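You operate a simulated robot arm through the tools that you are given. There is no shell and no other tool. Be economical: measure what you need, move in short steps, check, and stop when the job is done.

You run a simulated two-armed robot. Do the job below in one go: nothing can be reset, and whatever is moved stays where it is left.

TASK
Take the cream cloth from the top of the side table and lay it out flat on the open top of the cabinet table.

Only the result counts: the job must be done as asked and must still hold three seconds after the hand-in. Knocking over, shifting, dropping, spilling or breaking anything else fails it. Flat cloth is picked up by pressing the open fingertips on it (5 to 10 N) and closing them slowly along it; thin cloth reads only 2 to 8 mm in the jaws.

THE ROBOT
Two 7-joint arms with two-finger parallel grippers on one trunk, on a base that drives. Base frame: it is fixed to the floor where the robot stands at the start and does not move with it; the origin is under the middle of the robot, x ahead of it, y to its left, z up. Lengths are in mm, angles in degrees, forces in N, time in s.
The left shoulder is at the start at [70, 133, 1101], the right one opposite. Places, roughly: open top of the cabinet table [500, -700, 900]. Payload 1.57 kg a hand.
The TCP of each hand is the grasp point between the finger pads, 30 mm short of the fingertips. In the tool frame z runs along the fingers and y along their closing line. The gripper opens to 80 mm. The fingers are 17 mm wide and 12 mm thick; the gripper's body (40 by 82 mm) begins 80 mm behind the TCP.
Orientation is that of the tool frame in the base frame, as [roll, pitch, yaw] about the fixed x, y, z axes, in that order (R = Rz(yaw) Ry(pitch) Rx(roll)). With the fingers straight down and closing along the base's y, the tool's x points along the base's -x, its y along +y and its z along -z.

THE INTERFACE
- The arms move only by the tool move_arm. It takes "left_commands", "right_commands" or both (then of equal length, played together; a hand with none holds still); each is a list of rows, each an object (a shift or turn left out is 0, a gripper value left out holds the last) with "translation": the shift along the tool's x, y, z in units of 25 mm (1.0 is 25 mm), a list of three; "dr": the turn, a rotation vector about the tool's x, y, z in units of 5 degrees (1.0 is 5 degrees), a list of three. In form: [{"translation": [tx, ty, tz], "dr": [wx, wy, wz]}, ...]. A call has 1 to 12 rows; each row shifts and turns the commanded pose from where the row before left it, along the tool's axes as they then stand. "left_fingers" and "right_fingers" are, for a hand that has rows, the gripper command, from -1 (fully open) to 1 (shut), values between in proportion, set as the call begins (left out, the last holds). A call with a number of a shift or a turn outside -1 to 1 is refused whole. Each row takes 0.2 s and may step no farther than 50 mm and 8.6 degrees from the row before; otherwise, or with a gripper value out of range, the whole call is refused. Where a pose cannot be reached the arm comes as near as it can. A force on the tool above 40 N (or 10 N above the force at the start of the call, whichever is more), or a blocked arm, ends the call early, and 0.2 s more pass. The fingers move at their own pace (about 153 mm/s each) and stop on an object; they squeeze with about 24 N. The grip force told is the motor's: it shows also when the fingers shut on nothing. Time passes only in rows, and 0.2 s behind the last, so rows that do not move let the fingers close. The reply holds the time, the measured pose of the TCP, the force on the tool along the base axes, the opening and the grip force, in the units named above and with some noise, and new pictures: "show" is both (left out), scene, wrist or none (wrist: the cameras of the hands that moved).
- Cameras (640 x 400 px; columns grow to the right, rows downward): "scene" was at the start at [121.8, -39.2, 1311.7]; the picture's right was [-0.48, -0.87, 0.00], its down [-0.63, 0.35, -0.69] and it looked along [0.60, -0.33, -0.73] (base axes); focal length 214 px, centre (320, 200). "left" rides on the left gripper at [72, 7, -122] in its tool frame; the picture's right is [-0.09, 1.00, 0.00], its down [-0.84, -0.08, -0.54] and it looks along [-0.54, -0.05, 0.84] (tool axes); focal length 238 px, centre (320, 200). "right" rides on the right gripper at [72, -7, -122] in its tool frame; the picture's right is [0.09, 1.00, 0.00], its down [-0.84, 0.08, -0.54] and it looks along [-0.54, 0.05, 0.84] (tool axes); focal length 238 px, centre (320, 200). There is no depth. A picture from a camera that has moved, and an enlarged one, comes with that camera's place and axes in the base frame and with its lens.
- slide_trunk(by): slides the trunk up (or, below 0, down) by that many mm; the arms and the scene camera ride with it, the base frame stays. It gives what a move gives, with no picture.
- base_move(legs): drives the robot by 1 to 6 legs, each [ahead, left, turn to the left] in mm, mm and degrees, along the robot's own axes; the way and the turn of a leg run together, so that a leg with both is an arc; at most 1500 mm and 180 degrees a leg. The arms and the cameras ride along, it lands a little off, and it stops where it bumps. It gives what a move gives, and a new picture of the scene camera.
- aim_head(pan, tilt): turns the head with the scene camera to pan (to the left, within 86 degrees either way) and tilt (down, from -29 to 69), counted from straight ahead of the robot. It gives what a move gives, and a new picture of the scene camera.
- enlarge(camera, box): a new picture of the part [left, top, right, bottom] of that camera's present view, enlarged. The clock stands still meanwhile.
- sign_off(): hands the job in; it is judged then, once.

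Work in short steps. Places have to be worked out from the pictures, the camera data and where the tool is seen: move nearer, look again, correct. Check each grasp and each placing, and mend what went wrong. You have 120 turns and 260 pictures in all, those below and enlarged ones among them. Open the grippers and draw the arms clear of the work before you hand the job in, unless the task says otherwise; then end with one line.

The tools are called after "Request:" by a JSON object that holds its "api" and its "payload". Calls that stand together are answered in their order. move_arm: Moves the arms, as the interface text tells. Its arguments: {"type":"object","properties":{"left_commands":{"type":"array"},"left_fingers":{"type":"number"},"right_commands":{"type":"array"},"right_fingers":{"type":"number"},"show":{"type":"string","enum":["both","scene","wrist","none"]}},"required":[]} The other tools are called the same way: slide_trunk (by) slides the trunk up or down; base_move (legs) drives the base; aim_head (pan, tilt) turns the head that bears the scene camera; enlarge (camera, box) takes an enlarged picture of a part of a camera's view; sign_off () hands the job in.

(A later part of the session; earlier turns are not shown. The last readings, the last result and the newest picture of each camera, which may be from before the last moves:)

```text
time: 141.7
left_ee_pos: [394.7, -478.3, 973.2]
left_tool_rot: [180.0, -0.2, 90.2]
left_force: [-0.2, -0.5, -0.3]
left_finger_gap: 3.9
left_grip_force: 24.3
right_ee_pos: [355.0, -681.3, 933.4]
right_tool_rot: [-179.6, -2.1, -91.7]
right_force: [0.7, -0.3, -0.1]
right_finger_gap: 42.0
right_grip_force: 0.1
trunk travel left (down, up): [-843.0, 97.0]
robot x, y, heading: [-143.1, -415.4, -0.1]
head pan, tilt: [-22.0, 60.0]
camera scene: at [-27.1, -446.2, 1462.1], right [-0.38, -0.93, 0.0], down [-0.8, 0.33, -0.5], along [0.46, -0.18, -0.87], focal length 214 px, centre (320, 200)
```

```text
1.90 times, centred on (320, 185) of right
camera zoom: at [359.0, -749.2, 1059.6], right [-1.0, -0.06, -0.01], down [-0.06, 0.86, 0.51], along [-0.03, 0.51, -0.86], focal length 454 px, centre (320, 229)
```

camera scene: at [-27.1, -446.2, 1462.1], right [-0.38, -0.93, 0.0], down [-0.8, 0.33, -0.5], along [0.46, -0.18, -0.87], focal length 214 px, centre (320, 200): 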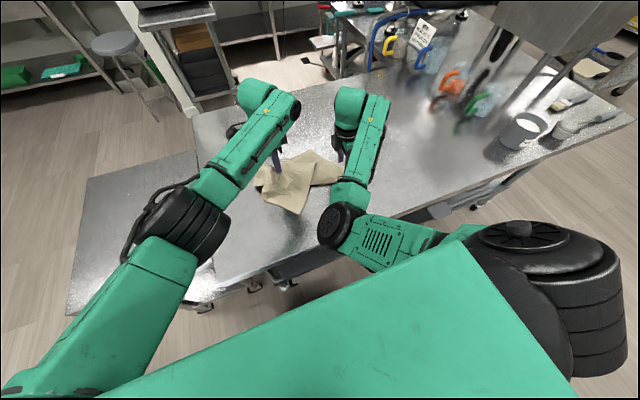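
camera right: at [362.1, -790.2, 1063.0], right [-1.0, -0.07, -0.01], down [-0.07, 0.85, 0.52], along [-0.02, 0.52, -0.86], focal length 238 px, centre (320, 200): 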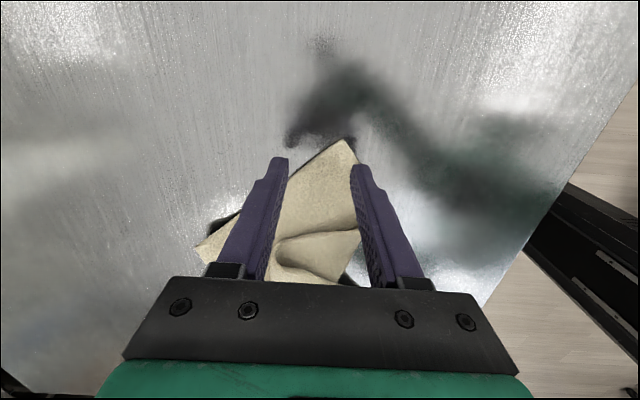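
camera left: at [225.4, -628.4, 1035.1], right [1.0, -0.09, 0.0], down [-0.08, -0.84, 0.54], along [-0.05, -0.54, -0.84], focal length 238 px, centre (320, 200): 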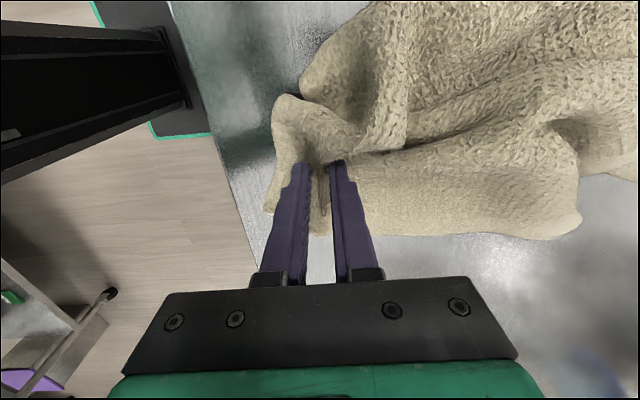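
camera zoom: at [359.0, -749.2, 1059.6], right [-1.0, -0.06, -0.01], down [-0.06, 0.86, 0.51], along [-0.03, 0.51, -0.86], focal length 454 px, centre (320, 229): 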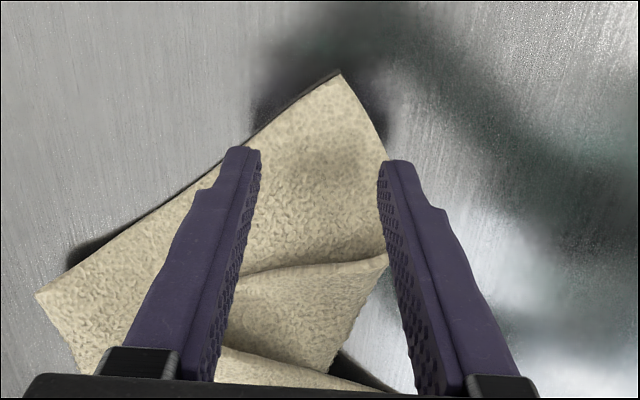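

Now the corner is 33 mm beyond the tips. I'll narrow the gap to about 34 mm and press down in small steps.

Request:
{"api": "move_arm", "payload": {"right_commands": [{"translation": [0, -0.1, 0.25]}, {"translation": [0, 0, 0.25]}, {"translation": [0, 0, 0.2]}, {"translation": [0, 0, 0]}], "right_fingers": 0.15, "show": "wrist"}}

```text
time: 142.7
left_ee_pos: [395.4, -474.6, 973.7]
left_tool_rot: [-179.9, 0.0, 90.0]
left_force: [-0.9, 0.1, -0.5]
left_finger_gap: 3.7
left_grip_force: 23.9
right_ee_pos: [357.5, -694.6, 919.1]
right_tool_rot: [-179.4, -3.5, -92.6]
right_force: [-0.2, 0.4, -0.5]
right_finger_gap: 34.2
right_grip_force: 0.1
trunk travel left (down, up): [-843.0, 97.0]
robot x, y, heading: [-135.8, -415.4, -0.1]
head pan, tilt: [-22.0, 60.0]
camera right: at [360.1, -757.3, 1047.5], right [-1.0, -0.05, -0.01], down [-0.04, 0.87, 0.49], along [-0.02, 0.49, -0.87], focal length 238 px, centre (320, 200)
```

right: 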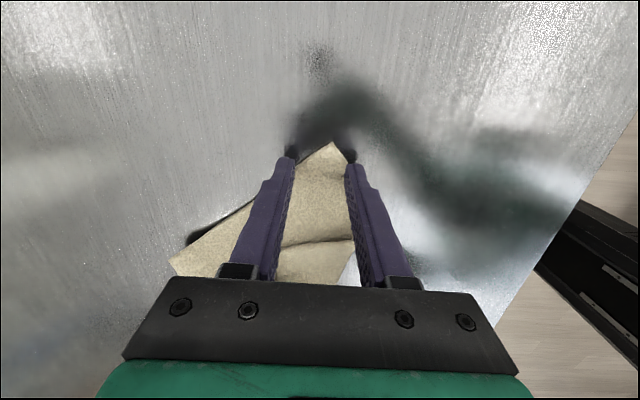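

Lowering with the arm pushes it against its limit, drifting outward. I'll give more slack on the left, nudge the base left another 25 mm, and lower with the trunk instead.

Request:
{"api": "move_arm", "payload": {"left_commands": [{"translation": [-0.5, 0, 0]}, {"translation": [-0.5, 0, 0]}, {"translation": [-0.4, 0, -0.4]}], "show": "none"}}

Request:
{"api": "base_move", "payload": {"legs": [[0, 28, 0]]}}

Request:
{"api": "enlarge", "payload": {"camera": "right", "box": [160, 80, 480, 290]}}

```text
time: 143.5
left_ee_pos: [393.7, -496.1, 983.1]
left_tool_rot: [-180.0, 0.0, 90.0]
left_force: [-0.8, 0.7, 0.6]
left_finger_gap: 3.9
left_grip_force: 24.1
left hand out of reach, approached as far as the arm can: row 2
right_ee_pos: [358.0, -693.9, 920.5]
right_tool_rot: [-179.1, -3.5, -92.7]
right_force: [0.7, 0.7, -0.2]
right_finger_gap: 34.1
right_grip_force: 0.0
trunk travel left (down, up): [-843.0, 97.0]
robot x, y, heading: [-140.8, -416.1, 0.1]
head pan, tilt: [-22.0, 60.0]
```

```text
time: 144.3
left_ee_pos: [395.4, -474.9, 980.9]
left_tool_rot: [-180.0, -0.2, 89.9]
left_force: [-0.8, -0.5, 0.2]
left_finger_gap: 4.0
left_grip_force: 23.7
right_ee_pos: [357.8, -668.9, 918.7]
right_tool_rot: [-179.2, -3.2, -92.6]
right_force: [0.1, -0.3, 0.0]
right_finger_gap: 34.0
right_grip_force: 0.1
trunk travel left (down, up): [-843.0, 97.0]
robot x, y, heading: [-143.6, -386.1, -0.3]
head pan, tilt: [-22.0, 60.0]
camera scene: at [-27.1, -419.5, 1462.1], right [-0.38, -0.93, 0.0], down [-0.8, 0.33, -0.5], along [0.46, -0.18, -0.87], focal length 214 px, centre (320, 200)
```

scene: 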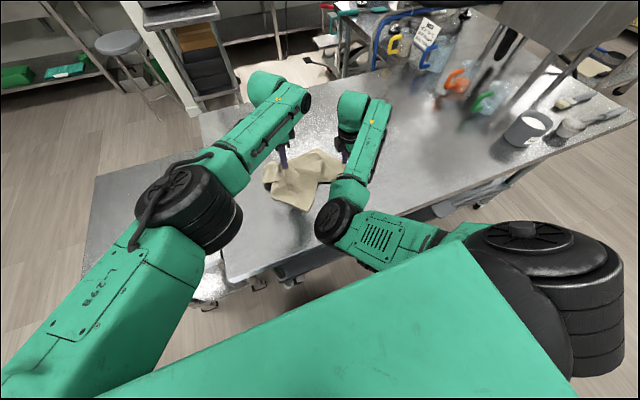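

```text
1.90 times, centred on (320, 185) of right
camera zoom: at [360.6, -734.9, 1046.5], right [-1.0, -0.05, -0.01], down [-0.04, 0.87, 0.49], along [-0.02, 0.49, -0.87], focal length 454 px, centre (320, 229)
```

zoom: 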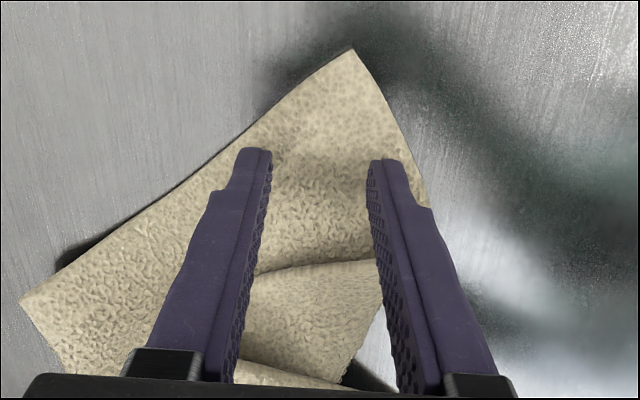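

Both fingers are over the cloth corner with margin. I'll lower with the trunk in small steps to touch.

Request:
{"api": "slide_trunk", "payload": {"by": -5}}

Request:
{"api": "slide_trunk", "payload": {"by": -2}}

```text
time: 144.8
left_ee_pos: [395.3, -470.9, 976.3]
left_tool_rot: [180.0, 0.0, 89.9]
left_force: [-0.1, -0.2, 0.2]
left_finger_gap: 3.7
left_grip_force: 23.7
right_ee_pos: [357.5, -668.7, 917.2]
right_tool_rot: [-179.3, -3.6, -92.8]
right_force: [-0.5, -0.3, 0.3]
right_finger_gap: 34.0
right_grip_force: 0.0
trunk travel left (down, up): [-838.0, 102.0]
robot x, y, heading: [-142.3, -391.0, -0.1]
head pan, tilt: [-22.0, 60.0]
```

```text
time: 145.4
left_ee_pos: [394.6, -469.4, 976.2]
left_tool_rot: [-179.9, 0.1, 89.9]
left_force: [0.1, 0.0, 0.1]
left_finger_gap: 3.7
left_grip_force: 23.9
right_ee_pos: [357.7, -666.8, 915.2]
right_tool_rot: [-179.0, -3.7, -92.8]
right_force: [0.6, 0.2, 3.0]
right_finger_gap: 33.8
right_grip_force: 0.0
trunk travel left (down, up): [-836.0, 104.0]
robot x, y, heading: [-142.9, -387.4, -0.1]
head pan, tilt: [-22.0, 60.0]
```

Light contact (3 N). A little more pressure, then I'll start closing.

Request:
{"api": "slide_trunk", "payload": {"by": -2.5}}

Request:
{"api": "move_arm", "payload": {"right_commands": [{"translation": [0, 0, 0]}], "right_fingers": 0.28, "show": "none"}}

```text
time: 145.9
left_ee_pos: [393.7, -469.8, 973.6]
left_tool_rot: [180.0, 0.2, 89.9]
left_force: [0.2, -0.6, 0.5]
left_finger_gap: 3.8
left_grip_force: 23.7
right_ee_pos: [357.8, -666.3, 913.2]
right_tool_rot: [-179.1, -3.7, -92.9]
right_force: [1.3, -1.6, 14.0]
right_finger_gap: 33.2
right_grip_force: 0.0
trunk travel left (down, up): [-834.0, 106.0]
robot x, y, heading: [-141.0, -388.7, 0.0]
head pan, tilt: [-22.0, 60.0]
```

```text
time: 146.3
left_ee_pos: [393.2, -469.1, 974.8]
left_tool_rot: [179.9, 0.0, 90.0]
left_force: [0.3, 0.4, -0.1]
left_finger_gap: 3.9
left_grip_force: 23.4
right_ee_pos: [356.8, -668.8, 912.8]
right_tool_rot: [-179.0, -3.6, -92.8]
right_force: [0.5, -0.9, 15.7]
right_finger_gap: 26.9
right_grip_force: 0.0
trunk travel left (down, up): [-834.0, 106.0]
robot x, y, heading: [-141.8, -385.6, -0.3]
head pan, tilt: [-22.0, 60.0]
```

Force is 15 N, good. I'll keep closing in small steps.

Request:
{"api": "move_arm", "payload": {"right_commands": [{"translation": [0, 0, 0]}], "right_fingers": 0.42, "show": "none"}}

Request:
{"api": "move_arm", "payload": {"right_commands": [{"translation": [0, 0, 0]}], "right_fingers": 0.56, "show": "none"}}

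Request:
{"api": "move_arm", "payload": {"right_commands": [{"translation": [0, 0, 0]}], "right_fingers": 0.7, "show": "wrist"}}

```text
time: 146.7
left_ee_pos: [393.6, -468.6, 974.9]
left_tool_rot: [179.8, 0.2, 89.9]
left_force: [-0.2, 0.3, 0.4]
left_finger_gap: 4.0
left_grip_force: 24.2
right_ee_pos: [357.4, -666.8, 914.7]
right_tool_rot: [-179.0, -3.7, -92.8]
right_force: [1.5, -0.8, 17.1]
right_finger_gap: 21.0
right_grip_force: 0.1
trunk travel left (down, up): [-834.0, 106.0]
robot x, y, heading: [-133.8, -386.1, -0.3]
head pan, tilt: [-22.0, 60.0]
```

```text
time: 147.1
left_ee_pos: [392.2, -467.2, 974.1]
left_tool_rot: [179.9, 0.2, 90.0]
left_force: [0.0, 0.4, -0.2]
left_finger_gap: 3.9
left_grip_force: 24.3
right_ee_pos: [355.7, -667.4, 914.7]
right_tool_rot: [-179.0, -3.7, -92.8]
right_force: [0.4, -0.3, 16.0]
right_finger_gap: 15.0
right_grip_force: 0.1
trunk travel left (down, up): [-834.0, 106.0]
robot x, y, heading: [-140.8, -386.7, -0.1]
head pan, tilt: [-22.0, 60.0]
```

```text
time: 147.5
left_ee_pos: [392.4, -467.5, 975.1]
left_tool_rot: [179.9, 0.2, 89.9]
left_force: [-0.2, 0.2, -0.1]
left_finger_gap: 3.7
left_grip_force: 23.9
right_ee_pos: [355.2, -666.9, 913.3]
right_tool_rot: [-178.9, -3.8, -92.8]
right_force: [0.8, -0.1, 15.5]
right_finger_gap: 10.3
right_grip_force: 0.0
trunk travel left (down, up): [-834.0, 106.0]
robot x, y, heading: [-139.9, -386.1, 0.0]
head pan, tilt: [-22.0, 60.0]
camera right: at [358.0, -731.2, 1041.4], right [-1.0, -0.04, -0.01], down [-0.04, 0.87, 0.48], along [-0.01, 0.48, -0.87], focal length 238 px, centre (320, 200)
```

right: 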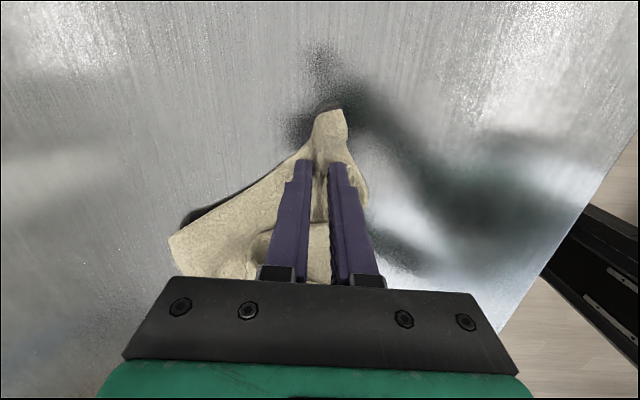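

A good ridge. Finish closing.

Request:
{"api": "move_arm", "payload": {"right_commands": [{"translation": [0, 0, 0]}], "right_fingers": 0.8, "show": "none"}}

Request:
{"api": "move_arm", "payload": {"right_commands": [{"translation": [0, 0, 0]}], "right_fingers": 0.9, "show": "none"}}

Request:
{"api": "move_arm", "payload": {"right_commands": [{"translation": [0, 0, 0]}, {"translation": [0, 0, 0]}], "right_fingers": 1, "show": "none"}}

```text
time: 147.9
left_ee_pos: [392.1, -468.5, 973.9]
left_tool_rot: [179.9, 0.2, 89.9]
left_force: [0.5, 0.0, 0.2]
left_finger_gap: 3.7
left_grip_force: 23.9
right_ee_pos: [355.6, -668.1, 912.4]
right_tool_rot: [-179.0, -3.7, -92.8]
right_force: [0.6, 0.8, 16.1]
right_finger_gap: 7.2
right_grip_force: 0.0
trunk travel left (down, up): [-834.0, 106.0]
robot x, y, heading: [-139.2, -386.3, -0.1]
head pan, tilt: [-22.0, 60.0]
```

```text
time: 148.3
left_ee_pos: [393.1, -468.0, 973.9]
left_tool_rot: [179.9, 0.3, 90.0]
left_force: [0.7, 0.4, -0.8]
left_finger_gap: 3.9
left_grip_force: 24.1
right_ee_pos: [355.2, -666.8, 914.2]
right_tool_rot: [-179.1, -3.7, -92.8]
right_force: [-0.5, -0.1, 15.7]
right_finger_gap: 5.2
right_grip_force: 7.2
trunk travel left (down, up): [-834.0, 106.0]
robot x, y, heading: [-138.4, -385.5, 0.1]
head pan, tilt: [-22.0, 60.0]
```

```text
time: 148.9
left_ee_pos: [392.7, -469.2, 975.3]
left_tool_rot: [179.8, 0.2, 89.9]
left_force: [0.7, -0.7, -0.6]
left_finger_gap: 3.7
left_grip_force: 23.6
right_ee_pos: [357.1, -667.4, 914.2]
right_tool_rot: [-179.0, -3.7, -92.8]
right_force: [-0.1, 0.0, 16.2]
right_finger_gap: 3.9
right_grip_force: 23.9
trunk travel left (down, up): [-834.0, 106.0]
robot x, y, heading: [-139.5, -384.9, -0.4]
head pan, tilt: [-22.0, 60.0]
```

Both corners are held (3.7 and 3.9 mm). I'll raise the trunk and look at how the cloth hangs.

Request:
{"api": "slide_trunk", "payload": {"by": 104}}

Request:
{"api": "move_arm", "payload": {"left_commands": [{"translation": [0, 0, -0.2]}, {"translation": [0, 0, -0.2]}, {"translation": [0, 0, -0.2]}, {"translation": [0, 0, -0.2]}, {"translation": [0, 0, -0.2]}, {"translation": [0, 0, -0.2]}], "right_commands": [{"translation": [0.15, 0, -0.6]}, {"translation": [0.15, 0, -0.6]}, {"translation": [0.1, 0, -0.6]}, {"translation": [0.1, 0, -0.6]}, {"translation": [0.1, 0, -0.6]}, {"translation": [0, 0, -0.6]}]}}

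```text
time: 150.2
left_ee_pos: [394.8, -469.4, 1076.7]
left_tool_rot: [180.0, 0.1, 89.9]
left_force: [0.2, -0.8, -1.0]
left_finger_gap: 4.1
left_grip_force: 24.6
right_ee_pos: [357.7, -668.1, 1016.7]
right_tool_rot: [-179.4, -3.7, -92.8]
right_force: [-0.3, -0.1, -1.0]
right_finger_gap: 3.7
right_grip_force: 23.6
trunk travel left (down, up): [-938.0, 2.0]
robot x, y, heading: [-140.6, -386.3, -0.1]
head pan, tilt: [-22.0, 60.0]
```

```text
time: 151.7
left_ee_pos: [394.9, -469.2, 1107.1]
left_tool_rot: [-180.0, 0.2, 89.9]
left_force: [0.6, 0.0, -0.3]
left_finger_gap: 3.7
left_grip_force: 23.6
right_ee_pos: [357.3, -676.3, 1106.1]
right_tool_rot: [-179.2, -3.5, -92.8]
right_force: [0.0, 1.2, 0.5]
right_finger_gap: 3.9
right_grip_force: 23.7
trunk travel left (down, up): [-938.0, 2.0]
robot x, y, heading: [-143.2, -388.1, -0.0]
head pan, tilt: [-22.0, 60.0]
camera scene: at [-27.3, -412.4, 1556.8], right [-0.38, -0.93, 0.0], down [-0.8, 0.33, -0.5], along [0.46, -0.19, -0.87], focal length 214 px, centre (320, 200)
camera right: at [358.5, -741.2, 1233.5], right [-1.0, -0.04, -0.01], down [-0.04, 0.87, 0.49], along [-0.01, 0.49, -0.87], focal length 238 px, centre (320, 200)
camera left: at [401.7, -397.8, 1229.6], right [1.0, -0.09, 0.0], down [-0.08, -0.84, 0.54], along [-0.05, -0.54, -0.84], focal length 238 px, centre (320, 200)
```

scene: 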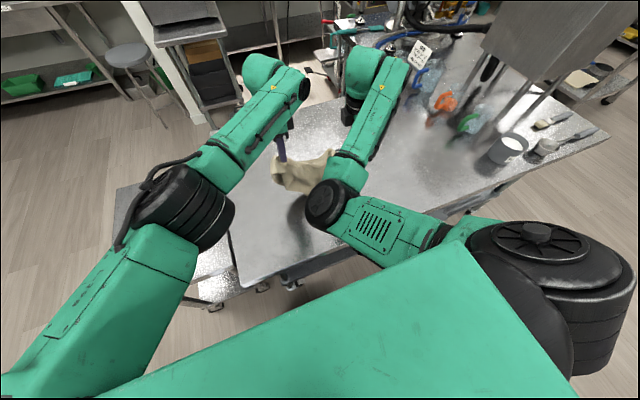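
right: 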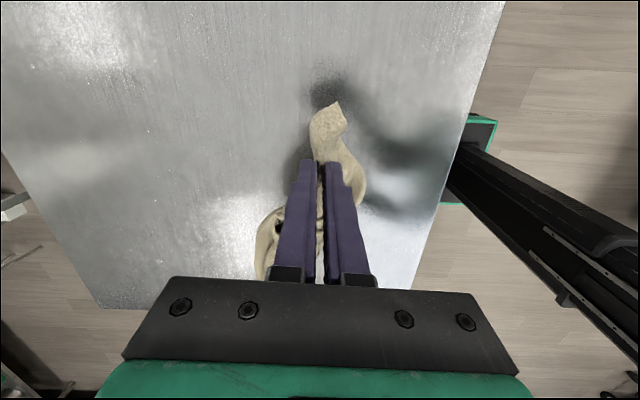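
left: 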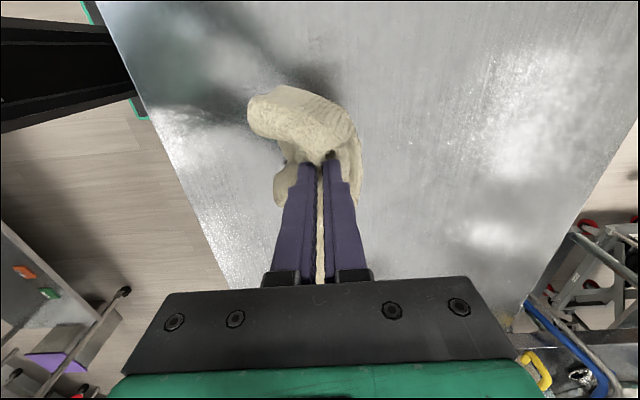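

Both still hold. I'll raise another 110 mm, letting the right hand go slightly outward, and check the hang.

Request:
{"api": "move_arm", "payload": {"left_commands": [{"translation": [0, -0.1, -0.55]}, {"translation": [0, -0.1, -0.55]}, {"translation": [0, -0.1, -0.55]}, {"translation": [0, -0.1, -0.55]}, {"translation": [0, -0.1, -0.55]}, {"translation": [0, -0.1, -0.55]}, {"translation": [0, -0.1, -0.55]}, {"translation": [0, -0.1, -0.55]}], "right_commands": [{"translation": [0.1, 0, -0.55]}, {"translation": [0.1, 0, -0.55]}, {"translation": [0.1, 0, -0.55]}, {"translation": [0.1, 0, -0.55]}, {"translation": [0.1, 0, -0.55]}, {"translation": [0.1, 0, -0.55]}, {"translation": [0.1, 0, -0.55]}, {"translation": [0.1, 0, -0.55]}], "show": "none"}}

Request:
{"api": "aim_head", "payload": {"pan": -20, "tilt": 48}}

Request:
{"api": "enlarge", "payload": {"camera": "scene", "box": [230, 70, 430, 250]}}

```text
time: 153.4
left_ee_pos: [373.2, -470.3, 1217.6]
left_tool_rot: [-180.0, 0.0, 89.9]
left_force: [0.1, 0.5, -0.2]
left_finger_gap: 3.7
left_grip_force: 24.4
right_ee_pos: [362.3, -697.5, 1212.6]
right_tool_rot: [-179.3, -3.4, -92.6]
right_force: [1.3, 0.0, 0.0]
right_finger_gap: 3.8
right_grip_force: 23.8
right hand out of reach, approached as far as the arm can: row 5, 6, 8
trunk travel left (down, up): [-938.0, 2.0]
robot x, y, heading: [-139.3, -390.4, -0.1]
head pan, tilt: [-22.0, 60.0]
```

```text
time: 154.2
left_ee_pos: [374.8, -469.9, 1217.0]
left_tool_rot: [-179.9, 0.1, 89.8]
left_force: [-0.2, 0.4, -0.8]
left_finger_gap: 3.7
left_grip_force: 24.1
right_ee_pos: [362.5, -695.8, 1212.2]
right_tool_rot: [-179.2, -3.3, -92.6]
right_force: [-0.2, 0.5, 0.1]
right_finger_gap: 3.8
right_grip_force: 23.9
trunk travel left (down, up): [-938.0, 2.0]
robot x, y, heading: [-141.0, -389.0, -0.0]
head pan, tilt: [-20.0, 48.0]
camera scene: at [-15.0, -414.6, 1572.0], right [-0.34, -0.94, 0.0], down [-0.7, 0.26, -0.67], along [0.63, -0.23, -0.74], focal length 214 px, centre (320, 200)
```

scene: 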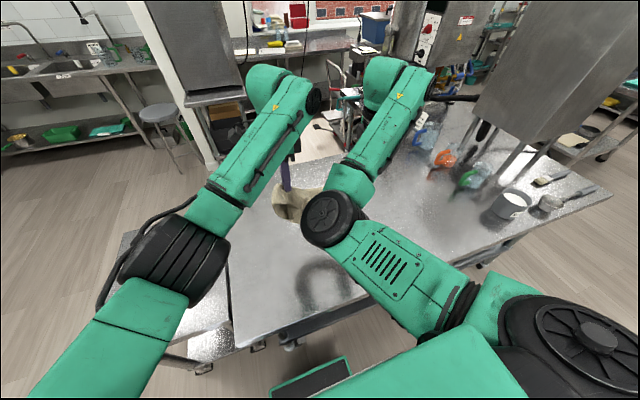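

```text
2.22 times, centred on (330, 160) of scene
camera zoom: at [-15.0, -414.6, 1572.0], right [-0.34, -0.94, 0.0], down [-0.7, 0.26, -0.67], along [0.63, -0.23, -0.74], focal length 477 px, centre (298, 289)
```

zoom: 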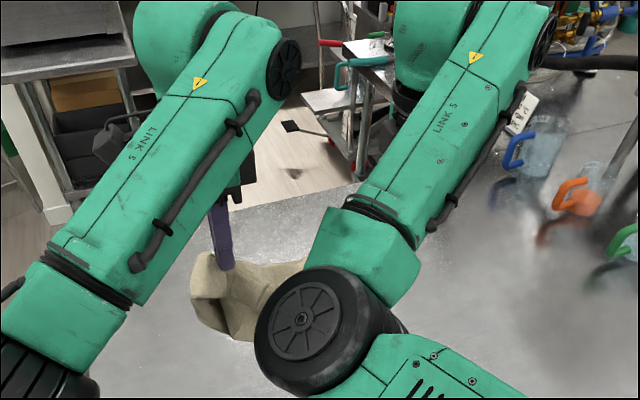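

The right forearm hides the view. I'll raise the left slightly outward to see in the wrist pictures how taut the edge between the hands is.

Request:
{"api": "move_arm", "payload": {"left_commands": [{"translation": [0.3, 0, 0]}, {"translation": [0.3, 0, 0]}, {"translation": [0, 0, 0]}], "right_commands": [{"translation": [0, 0, 0]}, {"translation": [0, 0, 0]}, {"translation": [0, 0, 0]}], "show": "wrist"}}

```text
time: 155.0
left_ee_pos: [373.2, -454.9, 1217.6]
left_tool_rot: [179.9, 0.0, 90.0]
left_force: [-0.3, 0.3, -0.5]
left_finger_gap: 3.9
left_grip_force: 24.2
right_ee_pos: [364.3, -696.0, 1212.4]
right_tool_rot: [-179.2, -3.4, -92.6]
right_force: [0.6, -0.1, -0.1]
right_finger_gap: 3.9
right_grip_force: 24.5
trunk travel left (down, up): [-938.0, 2.0]
robot x, y, heading: [-139.4, -389.5, 0.2]
head pan, tilt: [-20.0, 48.0]
camera right: at [365.8, -761.0, 1341.0], right [-1.0, -0.05, -0.01], down [-0.05, 0.87, 0.49], along [-0.02, 0.49, -0.87], focal length 238 px, centre (320, 200)
camera left: at [381.9, -382.9, 1339.1], right [1.0, -0.09, 0.0], down [-0.08, -0.84, 0.54], along [-0.05, -0.54, -0.84], focal length 238 px, centre (320, 200)
```

right: 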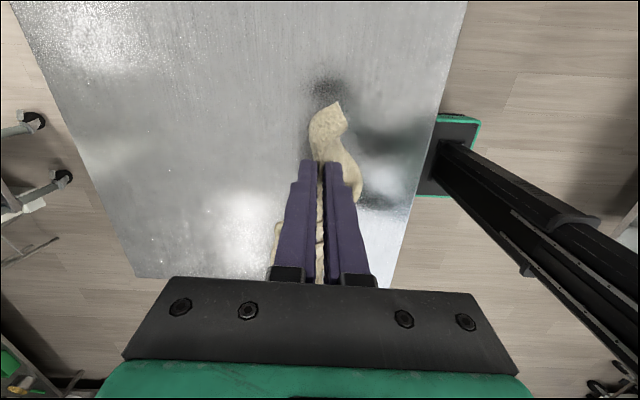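
left: 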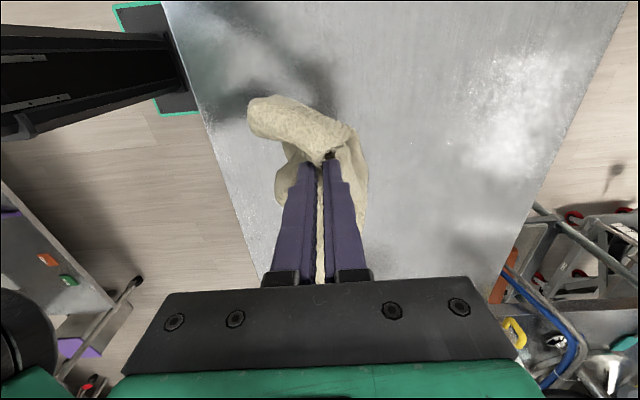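

There is still slack between the hands. I'll spread a further 30 mm gently.

Request:
{"api": "move_arm", "payload": {"left_commands": [{"translation": [0.3, 0, 0]}, {"translation": [0.3, 0, 0]}, {"translation": [0.3, 0, 0]}, {"translation": [0.3, 0, 0]}, {"translation": [0, 0, 0]}], "right_commands": [{"translation": [0, 0, 0]}, {"translation": [0, 0, 0]}, {"translation": [0, 0, 0]}, {"translation": [0, 0, 0]}, {"translation": [0, 0, 0]}], "show": "wrist"}}

```text
time: 156.2
left_ee_pos: [376.0, -423.2, 1215.7]
left_tool_rot: [-180.0, 0.0, 89.9]
left_force: [-1.2, -0.7, -0.6]
left_finger_gap: 3.9
left_grip_force: 24.0
right_ee_pos: [363.1, -696.5, 1214.3]
right_tool_rot: [-179.3, -3.3, -92.7]
right_force: [0.5, 0.9, 0.5]
right_finger_gap: 3.9
right_grip_force: 24.3
trunk travel left (down, up): [-938.0, 2.0]
robot x, y, heading: [-141.4, -382.5, -0.4]
head pan, tilt: [-20.0, 48.0]
camera right: at [366.0, -760.7, 1341.0], right [-1.0, -0.05, -0.01], down [-0.04, 0.87, 0.49], along [-0.02, 0.49, -0.87], focal length 238 px, centre (320, 200)
camera left: at [383.0, -352.2, 1338.5], right [1.0, -0.09, 0.0], down [-0.08, -0.84, 0.54], along [-0.05, -0.54, -0.84], focal length 238 px, centre (320, 200)
```

right: 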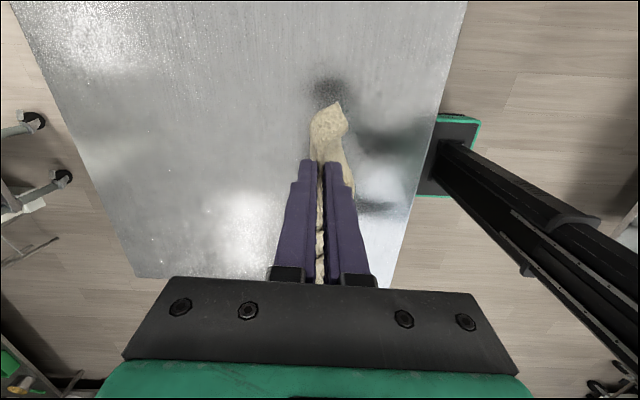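
left: 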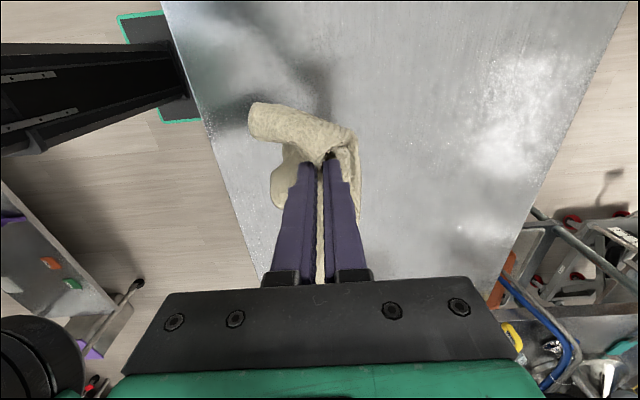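

Request:
{"api": "enlarge", "payload": {"camera": "left", "box": [220, 80, 400, 220]}}

Request:
{"api": "enlarge", "payload": {"camera": "right", "box": [240, 80, 420, 220]}}

Request:
{"api": "enlarge", "payload": {"camera": "scene", "box": [240, 120, 380, 260]}}

```text
2.86 times, centred on (310, 150) of left
camera zoom: at [383.0, -352.2, 1338.5], right [1.0, -0.09, 0.0], down [-0.08, -0.84, 0.54], along [-0.05, -0.54, -0.84], focal length 681 px, centre (349, 343)
```

zoom: 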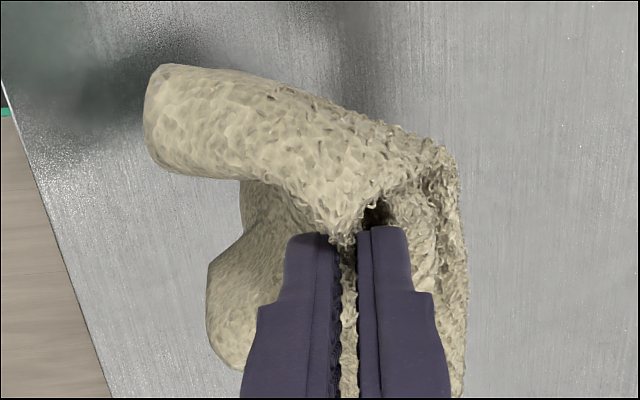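

```text
2.86 times, centred on (330, 150) of right
camera zoom: at [366.0, -760.7, 1341.0], right [-1.0, -0.05, -0.01], down [-0.04, 0.87, 0.49], along [-0.02, 0.49, -0.87], focal length 681 px, centre (291, 343)
```

zoom: 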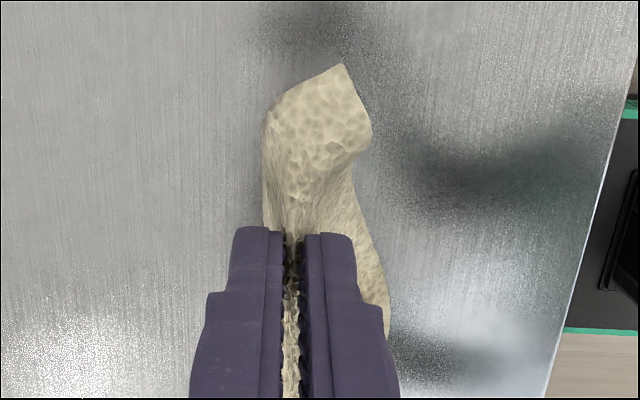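

```text
2.86 times, centred on (310, 190) of scene
camera zoom: at [-14.8, -414.6, 1572.0], right [-0.34, -0.94, 0.0], down [-0.7, 0.26, -0.67], along [0.63, -0.23, -0.74], focal length 613 px, centre (349, 229)
```

zoom: 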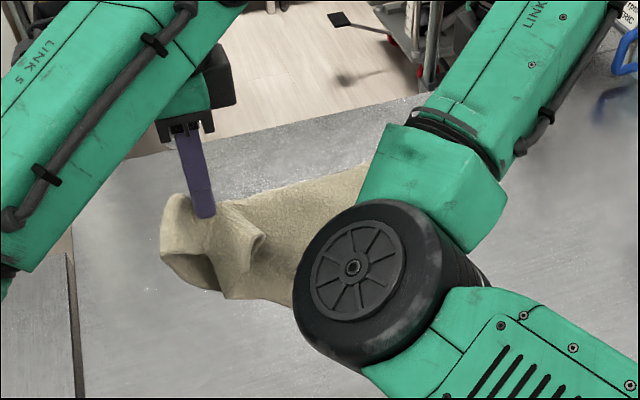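

The top edge between the hands is now nearly straight and the cloth hangs in one vertical plane. I'll tilt both tools forward to gain reach and height before re-laying it by pulling back.

Request:
{"api": "move_arm", "payload": {"left_commands": [{"dr": [-1, 0, 0]}, {"dr": [-1, 0, 0]}, {"dr": [-1, 0, 0]}, {"dr": [-1, 0, 0]}, {"dr": [-1, 0, 0]}, {"dr": [-1, 0, 0]}, {"dr": [-1, 0, 0]}, {"dr": [-1, 0, 0]}], "right_commands": [{"dr": [1, 0, 0]}, {"dr": [1, 0, 0]}, {"dr": [1, 0, 0]}, {"dr": [1, 0, 0]}, {"dr": [1, 0, 0]}, {"dr": [1, 0, 0]}, {"dr": [1, 0, 0]}, {"dr": [1, 0, 0]}], "show": "scene"}}

```text
time: 158.0
left_ee_pos: [372.9, -424.7, 1217.3]
left_tool_rot: [139.9, 0.1, 89.9]
left_force: [1.0, -0.1, -1.4]
left_finger_gap: 3.6
left_grip_force: 24.3
right_ee_pos: [361.8, -713.8, 1228.6]
right_tool_rot: [-137.6, -5.0, -94.4]
right_force: [-0.3, 1.0, -0.9]
right_finger_gap: 4.2
right_grip_force: 23.8
trunk travel left (down, up): [-938.0, 2.0]
robot x, y, heading: [-139.1, -387.6, 0.2]
head pan, tilt: [-20.0, 48.0]
camera scene: at [-15.9, -414.8, 1572.2], right [-0.34, -0.94, 0.0], down [-0.7, 0.26, -0.67], along [0.63, -0.23, -0.74], focal length 214 px, centre (320, 200)
```

scene: 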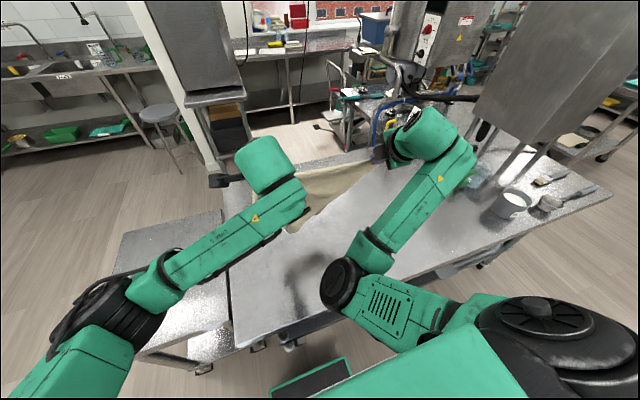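

Request:
{"api": "enlarge", "payload": {"camera": "scene", "box": [260, 120, 420, 260]}}

```text
2.86 times, centred on (340, 190) of scene
camera zoom: at [-15.9, -414.8, 1572.2], right [-0.34, -0.94, 0.0], down [-0.7, 0.26, -0.67], along [0.63, -0.23, -0.74], focal length 613 px, centre (263, 229)
```

zoom: 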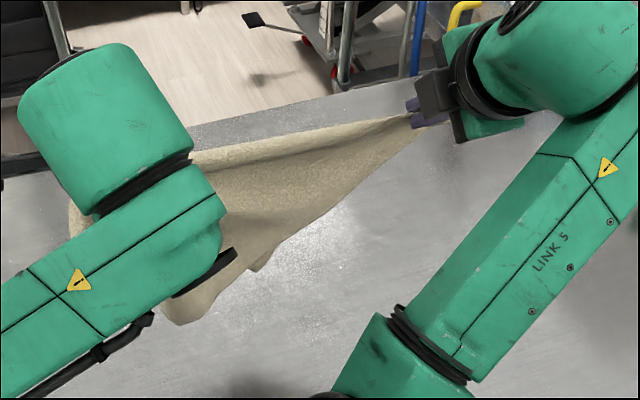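

The cloth hangs mostly to the left below a taut top edge, with part still folded behind. I'll move up and forward, which also gives gravity time to unfold it, and look again.

Request:
{"api": "move_arm", "payload": {"left_commands": [{"translation": [0, 0.05, -0.6]}, {"translation": [0, 0.05, -0.6]}, {"translation": [0, 0.75, 0.1]}, {"translation": [0, 0.75, 0.1]}, {"translation": [0, 0.75, 0.1]}, {"translation": [0, 0.75, 0.1]}, {"translation": [0, 0.75, 0.1]}, {"translation": [0, 0.6, 0.4]}, {"translation": [0, 0.6, 0.4]}, {"translation": [0, 0.6, 0.4]}], "right_commands": [{"translation": [0, -0.05, -0.5]}, {"translation": [0, -0.05, -0.5]}, {"translation": [0, -0.75, 0.1]}, {"translation": [0, -0.75, 0.1]}, {"translation": [0, -0.75, 0.1]}, {"translation": [0, -0.75, 0.1]}, {"translation": [0, -0.75, 0.1]}, {"translation": [0, -0.6, 0.4]}, {"translation": [0, -0.6, 0.4]}, {"translation": [0, -0.6, 0.4]}], "show": "scene"}}

Request:
{"api": "enlarge", "payload": {"camera": "scene", "box": [250, 80, 430, 240]}}

```text
time: 160.2
left_ee_pos: [491.7, -423.3, 1298.9]
left_tool_rot: [140.1, 0.1, 90.0]
left_force: [0.1, -0.1, 0.0]
left_finger_gap: 3.4
left_grip_force: 24.2
right_ee_pos: [481.8, -696.9, 1293.1]
right_tool_rot: [-139.3, -3.5, -92.6]
right_force: [0.2, -0.3, -1.0]
right_finger_gap: 3.7
right_grip_force: 24.3
trunk travel left (down, up): [-938.0, 2.0]
robot x, y, heading: [-141.7, -386.1, -0.0]
head pan, tilt: [-20.0, 48.0]
camera scene: at [-13.3, -415.0, 1571.9], right [-0.34, -0.94, 0.0], down [-0.7, 0.26, -0.67], along [0.63, -0.23, -0.74], focal length 214 px, centre (320, 200)
```

scene: 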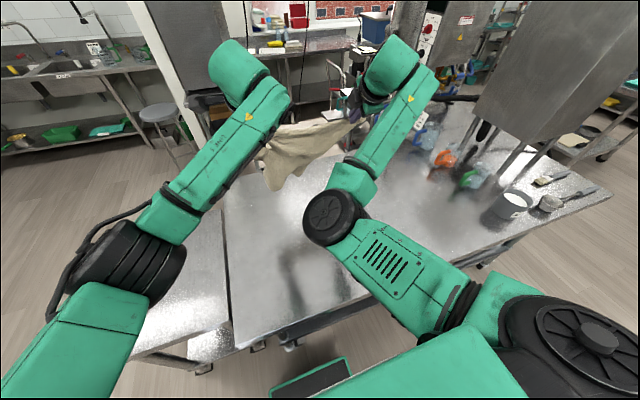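

```text
2.50 times, centred on (340, 160) of scene
camera zoom: at [-13.3, -415.0, 1571.9], right [-0.34, -0.94, 0.0], down [-0.7, 0.26, -0.67], along [0.63, -0.23, -0.74], focal length 536 px, centre (270, 300)
```

zoom: 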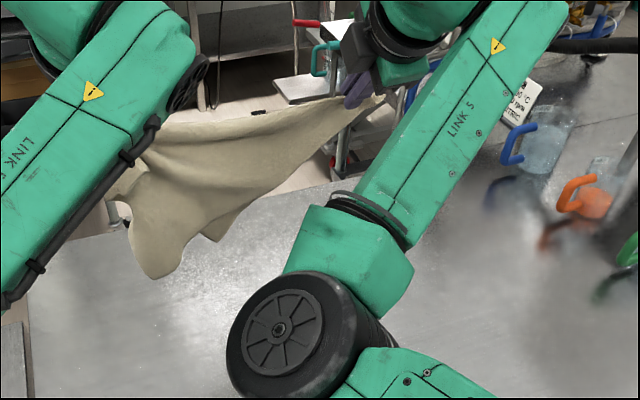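

I need to know which corners I hold. I'll spread by 20 mm steps, watching the lateral force for tautness.

Request:
{"api": "move_arm", "payload": {"left_commands": [{"translation": [0.4, 0, 0]}, {"translation": [0.4, 0, 0]}, {"translation": [0, 0, 0]}], "show": "none"}}

Request:
{"api": "enlarge", "payload": {"camera": "scene", "box": [250, 80, 430, 240]}}

```text
time: 161.0
left_ee_pos: [491.2, -405.5, 1298.6]
left_tool_rot: [140.0, 0.1, 89.9]
left_force: [0.2, -0.7, -0.9]
left_finger_gap: 3.5
left_grip_force: 24.0
right_ee_pos: [481.1, -697.3, 1294.6]
right_tool_rot: [-139.2, -3.3, -92.6]
right_force: [1.4, 0.2, 0.1]
right_finger_gap: 3.7
right_grip_force: 23.6
trunk travel left (down, up): [-938.0, 2.0]
robot x, y, heading: [-142.2, -383.6, -0.1]
head pan, tilt: [-20.0, 48.0]
```

```text
2.50 times, centred on (340, 160) of scene
camera zoom: at [-14.7, -415.1, 1572.0], right [-0.34, -0.94, 0.0], down [-0.7, 0.26, -0.67], along [0.63, -0.23, -0.74], focal length 536 px, centre (270, 300)
```

zoom: 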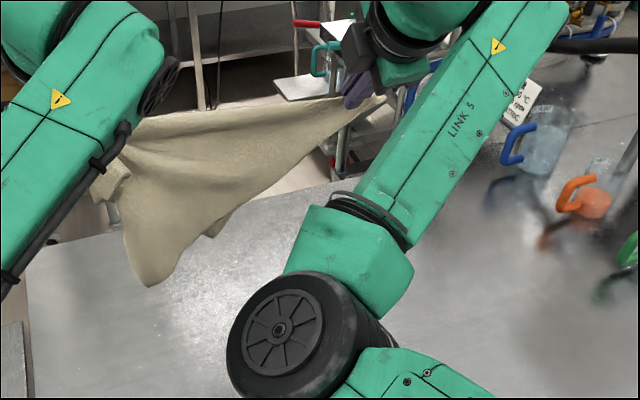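

The 39° apex and lengths show I'm holding opposite corners (the diagonal), so the cloth is a clean double triangle with its tips below. Plan: pull the diagonal taut, lay the triangle with its tips toward me, then flip the top tip over to the far side. First I'll spread to taut.

Request:
{"api": "move_arm", "payload": {"left_commands": [{"translation": [0.4, 0, 0]}, {"translation": [0.4, 0, 0]}, {"translation": [0.4, 0, 0]}, {"translation": [0.4, 0, 0]}, {"translation": [0.4, 0, 0]}, {"translation": [0, 0, 0]}], "show": "none"}}

Request:
{"api": "enlarge", "payload": {"camera": "scene", "box": [220, 80, 420, 240]}}

```text
time: 162.4
left_ee_pos: [490.8, -354.3, 1300.6]
left_tool_rot: [139.9, 0.1, 89.8]
left_force: [-0.4, -3.8, -0.4]
left_finger_gap: 3.6
left_grip_force: 23.9
right_ee_pos: [480.7, -697.3, 1293.8]
right_tool_rot: [-139.1, -3.4, -92.7]
right_force: [0.3, 4.7, 0.0]
right_finger_gap: 3.7
right_grip_force: 24.1
trunk travel left (down, up): [-938.0, 2.0]
robot x, y, heading: [-141.4, -385.1, 0.1]
head pan, tilt: [-20.0, 48.0]
```

```text
2.50 times, centred on (320, 160) of scene
camera zoom: at [-14.8, -414.8, 1572.0], right [-0.34, -0.94, 0.0], down [-0.7, 0.26, -0.67], along [0.63, -0.23, -0.74], focal length 536 px, centre (320, 300)
```

zoom: 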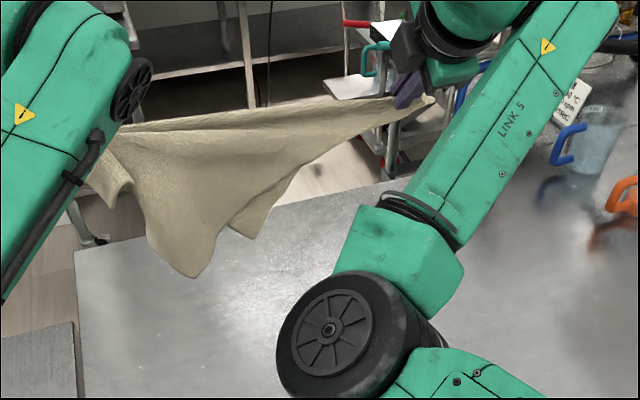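

Taut at 343 mm (4 N), confirming the diagonal. I'll relax slightly, back up so the tips come down near the near edge, and lower with the trunk.

Request:
{"api": "move_arm", "payload": {"left_commands": [{"translation": [-0.3, 0, 0]}], "show": "none"}}

Request:
{"api": "base_move", "payload": {"legs": [[-315, -60, 0]]}}

Request:
{"api": "slide_trunk", "payload": {"by": -170}}

Request:
{"api": "enlarge", "payload": {"camera": "scene", "box": [180, 60, 460, 260]}}

```text
time: 162.8
left_ee_pos: [492.0, -362.2, 1299.8]
left_tool_rot: [140.0, 0.1, 89.9]
left_force: [-0.7, -2.7, 0.2]
left_finger_gap: 3.6
left_grip_force: 23.6
right_ee_pos: [481.4, -697.0, 1294.0]
right_tool_rot: [-139.2, -3.4, -92.6]
right_force: [-0.6, 2.8, 0.5]
right_finger_gap: 3.9
right_grip_force: 24.0
trunk travel left (down, up): [-938.0, 2.0]
robot x, y, heading: [-143.4, -385.3, -0.2]
head pan, tilt: [-20.0, 48.0]
```

```text
time: 164.9
left_ee_pos: [182.1, -422.8, 1297.9]
left_tool_rot: [140.1, 0.1, 89.8]
left_force: [0.0, -1.7, -0.9]
left_finger_gap: 3.4
left_grip_force: 24.1
right_ee_pos: [170.6, -757.1, 1292.7]
right_tool_rot: [-139.4, -3.5, -92.7]
right_force: [1.2, 2.9, -1.4]
right_finger_gap: 3.7
right_grip_force: 23.6
trunk travel left (down, up): [-938.0, 2.0]
robot x, y, heading: [-451.3, -449.8, -0.2]
head pan, tilt: [-20.0, 48.0]
camera scene: at [-324.1, -473.3, 1571.7], right [-0.35, -0.94, 0.0], down [-0.7, 0.26, -0.67], along [0.63, -0.23, -0.74], focal length 214 px, centre (320, 200)
```

scene: 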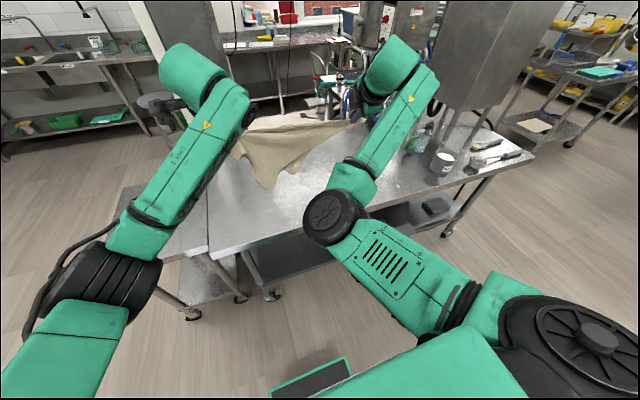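

```text
time: 166.8
left_ee_pos: [179.7, -423.4, 1130.2]
left_tool_rot: [140.0, 0.1, 89.7]
left_force: [-0.5, -2.6, -0.2]
left_finger_gap: 3.6
left_grip_force: 24.3
right_ee_pos: [167.3, -757.6, 1123.1]
right_tool_rot: [-139.1, -3.4, -92.7]
right_force: [0.0, 1.3, -0.8]
right_finger_gap: 3.7
right_grip_force: 23.8
trunk travel left (down, up): [-768.0, 172.0]
robot x, y, heading: [-455.4, -445.5, -0.5]
head pan, tilt: [-20.0, 48.0]
```

```text
2.00 times, centred on (320, 160) of scene
camera zoom: at [-327.6, -473.9, 1402.1], right [-0.35, -0.94, 0.0], down [-0.7, 0.26, -0.67], along [0.63, -0.23, -0.74], focal length 429 px, centre (320, 280)
```

zoom: 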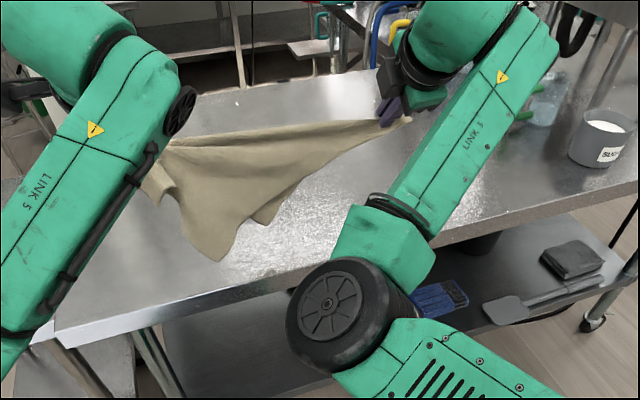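

The tips are just reaching the table near the edge. Now I'll move forward and down in steps so the triangle lays out behind the hands.

Request:
{"api": "slide_trunk", "payload": {"by": -25}}

Request:
{"api": "base_move", "payload": {"legs": [[90, 0, 0.3]]}}

Request:
{"api": "slide_trunk", "payload": {"by": -60}}

Request:
{"api": "base_move", "payload": {"legs": [[80, 0, 0]]}}

Request:
{"api": "slide_trunk", "payload": {"by": -60}}

Request:
{"api": "base_move", "payload": {"legs": [[45, 0, 0]]}}

Request:
{"api": "enlarge", "payload": {"camera": "scene", "box": [180, 60, 460, 260]}}

```text
time: 167.6
left_ee_pos: [179.7, -422.8, 1105.3]
left_tool_rot: [140.0, 0.1, 89.7]
left_force: [-0.7, -3.0, -0.4]
left_finger_gap: 3.9
left_grip_force: 24.4
right_ee_pos: [167.0, -757.2, 1099.0]
right_tool_rot: [-139.2, -3.4, -92.8]
right_force: [0.6, 1.8, -0.8]
right_finger_gap: 3.9
right_grip_force: 24.0
trunk travel left (down, up): [-742.0, 197.0]
robot x, y, heading: [-455.4, -448.7, -0.3]
head pan, tilt: [-20.0, 48.0]
```

```text
time: 168.7
left_ee_pos: [264.7, -421.1, 1106.4]
left_tool_rot: [139.9, 0.0, 90.0]
left_force: [0.4, -2.6, -1.4]
left_finger_gap: 3.8
left_grip_force: 24.1
right_ee_pos: [255.4, -755.6, 1098.7]
right_tool_rot: [-139.1, -3.4, -92.5]
right_force: [-0.3, 3.3, 0.0]
right_finger_gap: 3.7
right_grip_force: 23.7
trunk travel left (down, up): [-742.0, 197.0]
robot x, y, heading: [-365.4, -447.2, -0.1]
head pan, tilt: [-20.0, 48.0]
camera scene: at [-241.2, -473.4, 1377.3], right [-0.34, -0.94, 0.0], down [-0.7, 0.25, -0.67], along [0.63, -0.23, -0.74], focal length 214 px, centre (320, 200)
```

scene: 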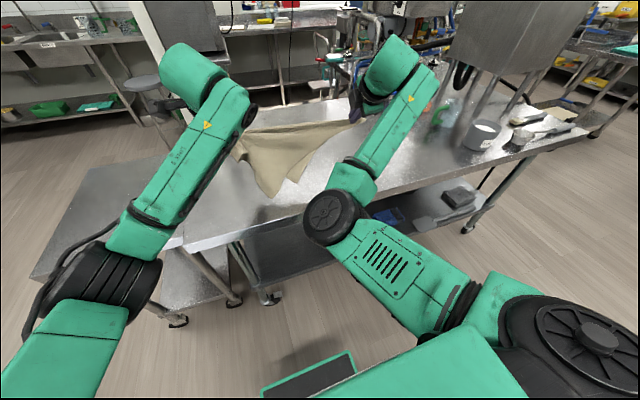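

```text
time: 169.7
left_ee_pos: [267.6, -420.0, 1044.8]
left_tool_rot: [139.9, 0.0, 90.0]
left_force: [0.4, -3.6, -0.6]
left_finger_gap: 3.6
left_grip_force: 24.0
right_ee_pos: [256.0, -755.6, 1038.4]
right_tool_rot: [-139.1, -3.5, -92.4]
right_force: [1.1, 2.7, -0.3]
right_finger_gap: 3.5
right_grip_force: 24.1
trunk travel left (down, up): [-682.0, 257.0]
robot x, y, heading: [-367.0, -444.9, -0.0]
head pan, tilt: [-20.0, 48.0]
```

```text
time: 170.7
left_ee_pos: [345.7, -420.5, 1046.9]
left_tool_rot: [139.8, 0.1, 90.1]
left_force: [0.3, -2.3, -0.1]
left_finger_gap: 3.6
left_grip_force: 23.6
right_ee_pos: [335.4, -753.8, 1039.8]
right_tool_rot: [-139.1, -3.5, -92.5]
right_force: [0.5, 3.3, -0.5]
right_finger_gap: 4.0
right_grip_force: 23.9
trunk travel left (down, up): [-682.0, 257.0]
robot x, y, heading: [-286.2, -445.3, 0.0]
head pan, tilt: [-20.0, 48.0]
camera scene: at [-160.7, -473.4, 1317.2], right [-0.34, -0.94, 0.0], down [-0.7, 0.25, -0.67], along [0.63, -0.23, -0.74], focal length 214 px, centre (320, 200)
```

scene: 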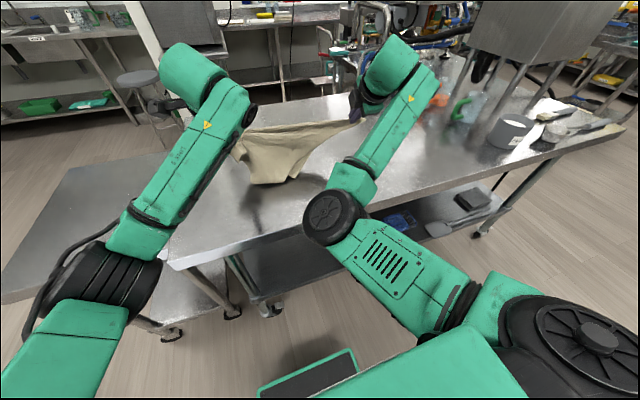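

```text
time: 171.7
left_ee_pos: [345.9, -419.7, 985.2]
left_tool_rot: [139.9, 0.1, 90.0]
left_force: [-0.3, -2.6, 0.6]
left_finger_gap: 3.7
left_grip_force: 24.0
right_ee_pos: [334.9, -755.2, 979.1]
right_tool_rot: [-139.2, -3.5, -92.5]
right_force: [0.1, 3.0, 0.3]
right_finger_gap: 3.8
right_grip_force: 23.9
trunk travel left (down, up): [-622.0, 318.0]
robot x, y, heading: [-285.9, -442.5, -0.1]
head pan, tilt: [-20.0, 48.0]
```

```text
time: 172.6
left_ee_pos: [391.3, -421.5, 986.3]
left_tool_rot: [139.9, 0.2, 89.9]
left_force: [-0.1, -3.0, 0.3]
left_finger_gap: 3.6
left_grip_force: 23.8
right_ee_pos: [381.3, -753.7, 979.7]
right_tool_rot: [-139.2, -3.4, -92.5]
right_force: [0.2, 2.1, -0.2]
right_finger_gap: 3.7
right_grip_force: 24.4
trunk travel left (down, up): [-622.0, 318.0]
robot x, y, heading: [-240.0, -445.1, 0.1]
head pan, tilt: [-20.0, 48.0]
camera scene: at [-115.1, -473.4, 1257.2], right [-0.34, -0.94, 0.0], down [-0.7, 0.25, -0.67], along [0.63, -0.23, -0.74], focal length 214 px, centre (320, 200)
```

scene: 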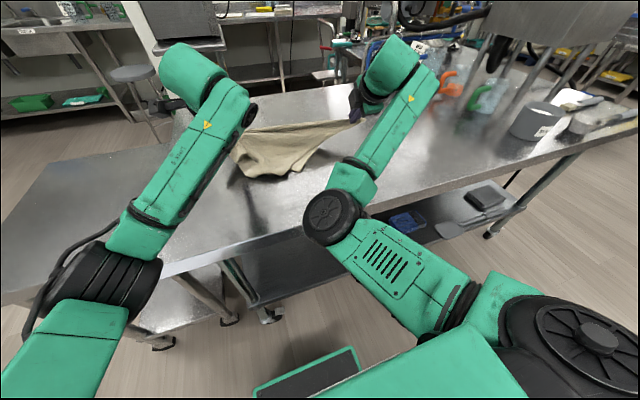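

```text
2.00 times, centred on (320, 160) of scene
camera zoom: at [-115.1, -473.4, 1257.2], right [-0.34, -0.94, 0.0], down [-0.7, 0.25, -0.67], along [0.63, -0.23, -0.74], focal length 429 px, centre (320, 280)
```

zoom: 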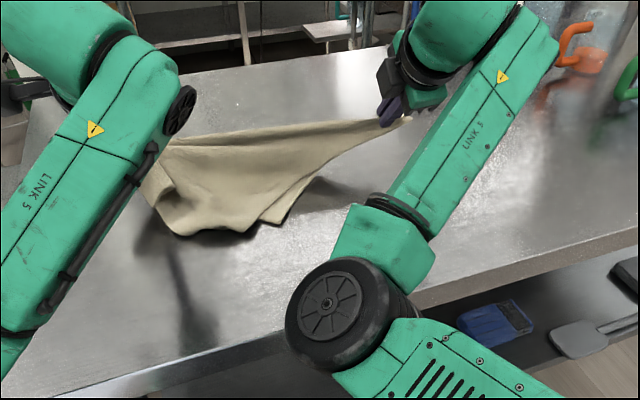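

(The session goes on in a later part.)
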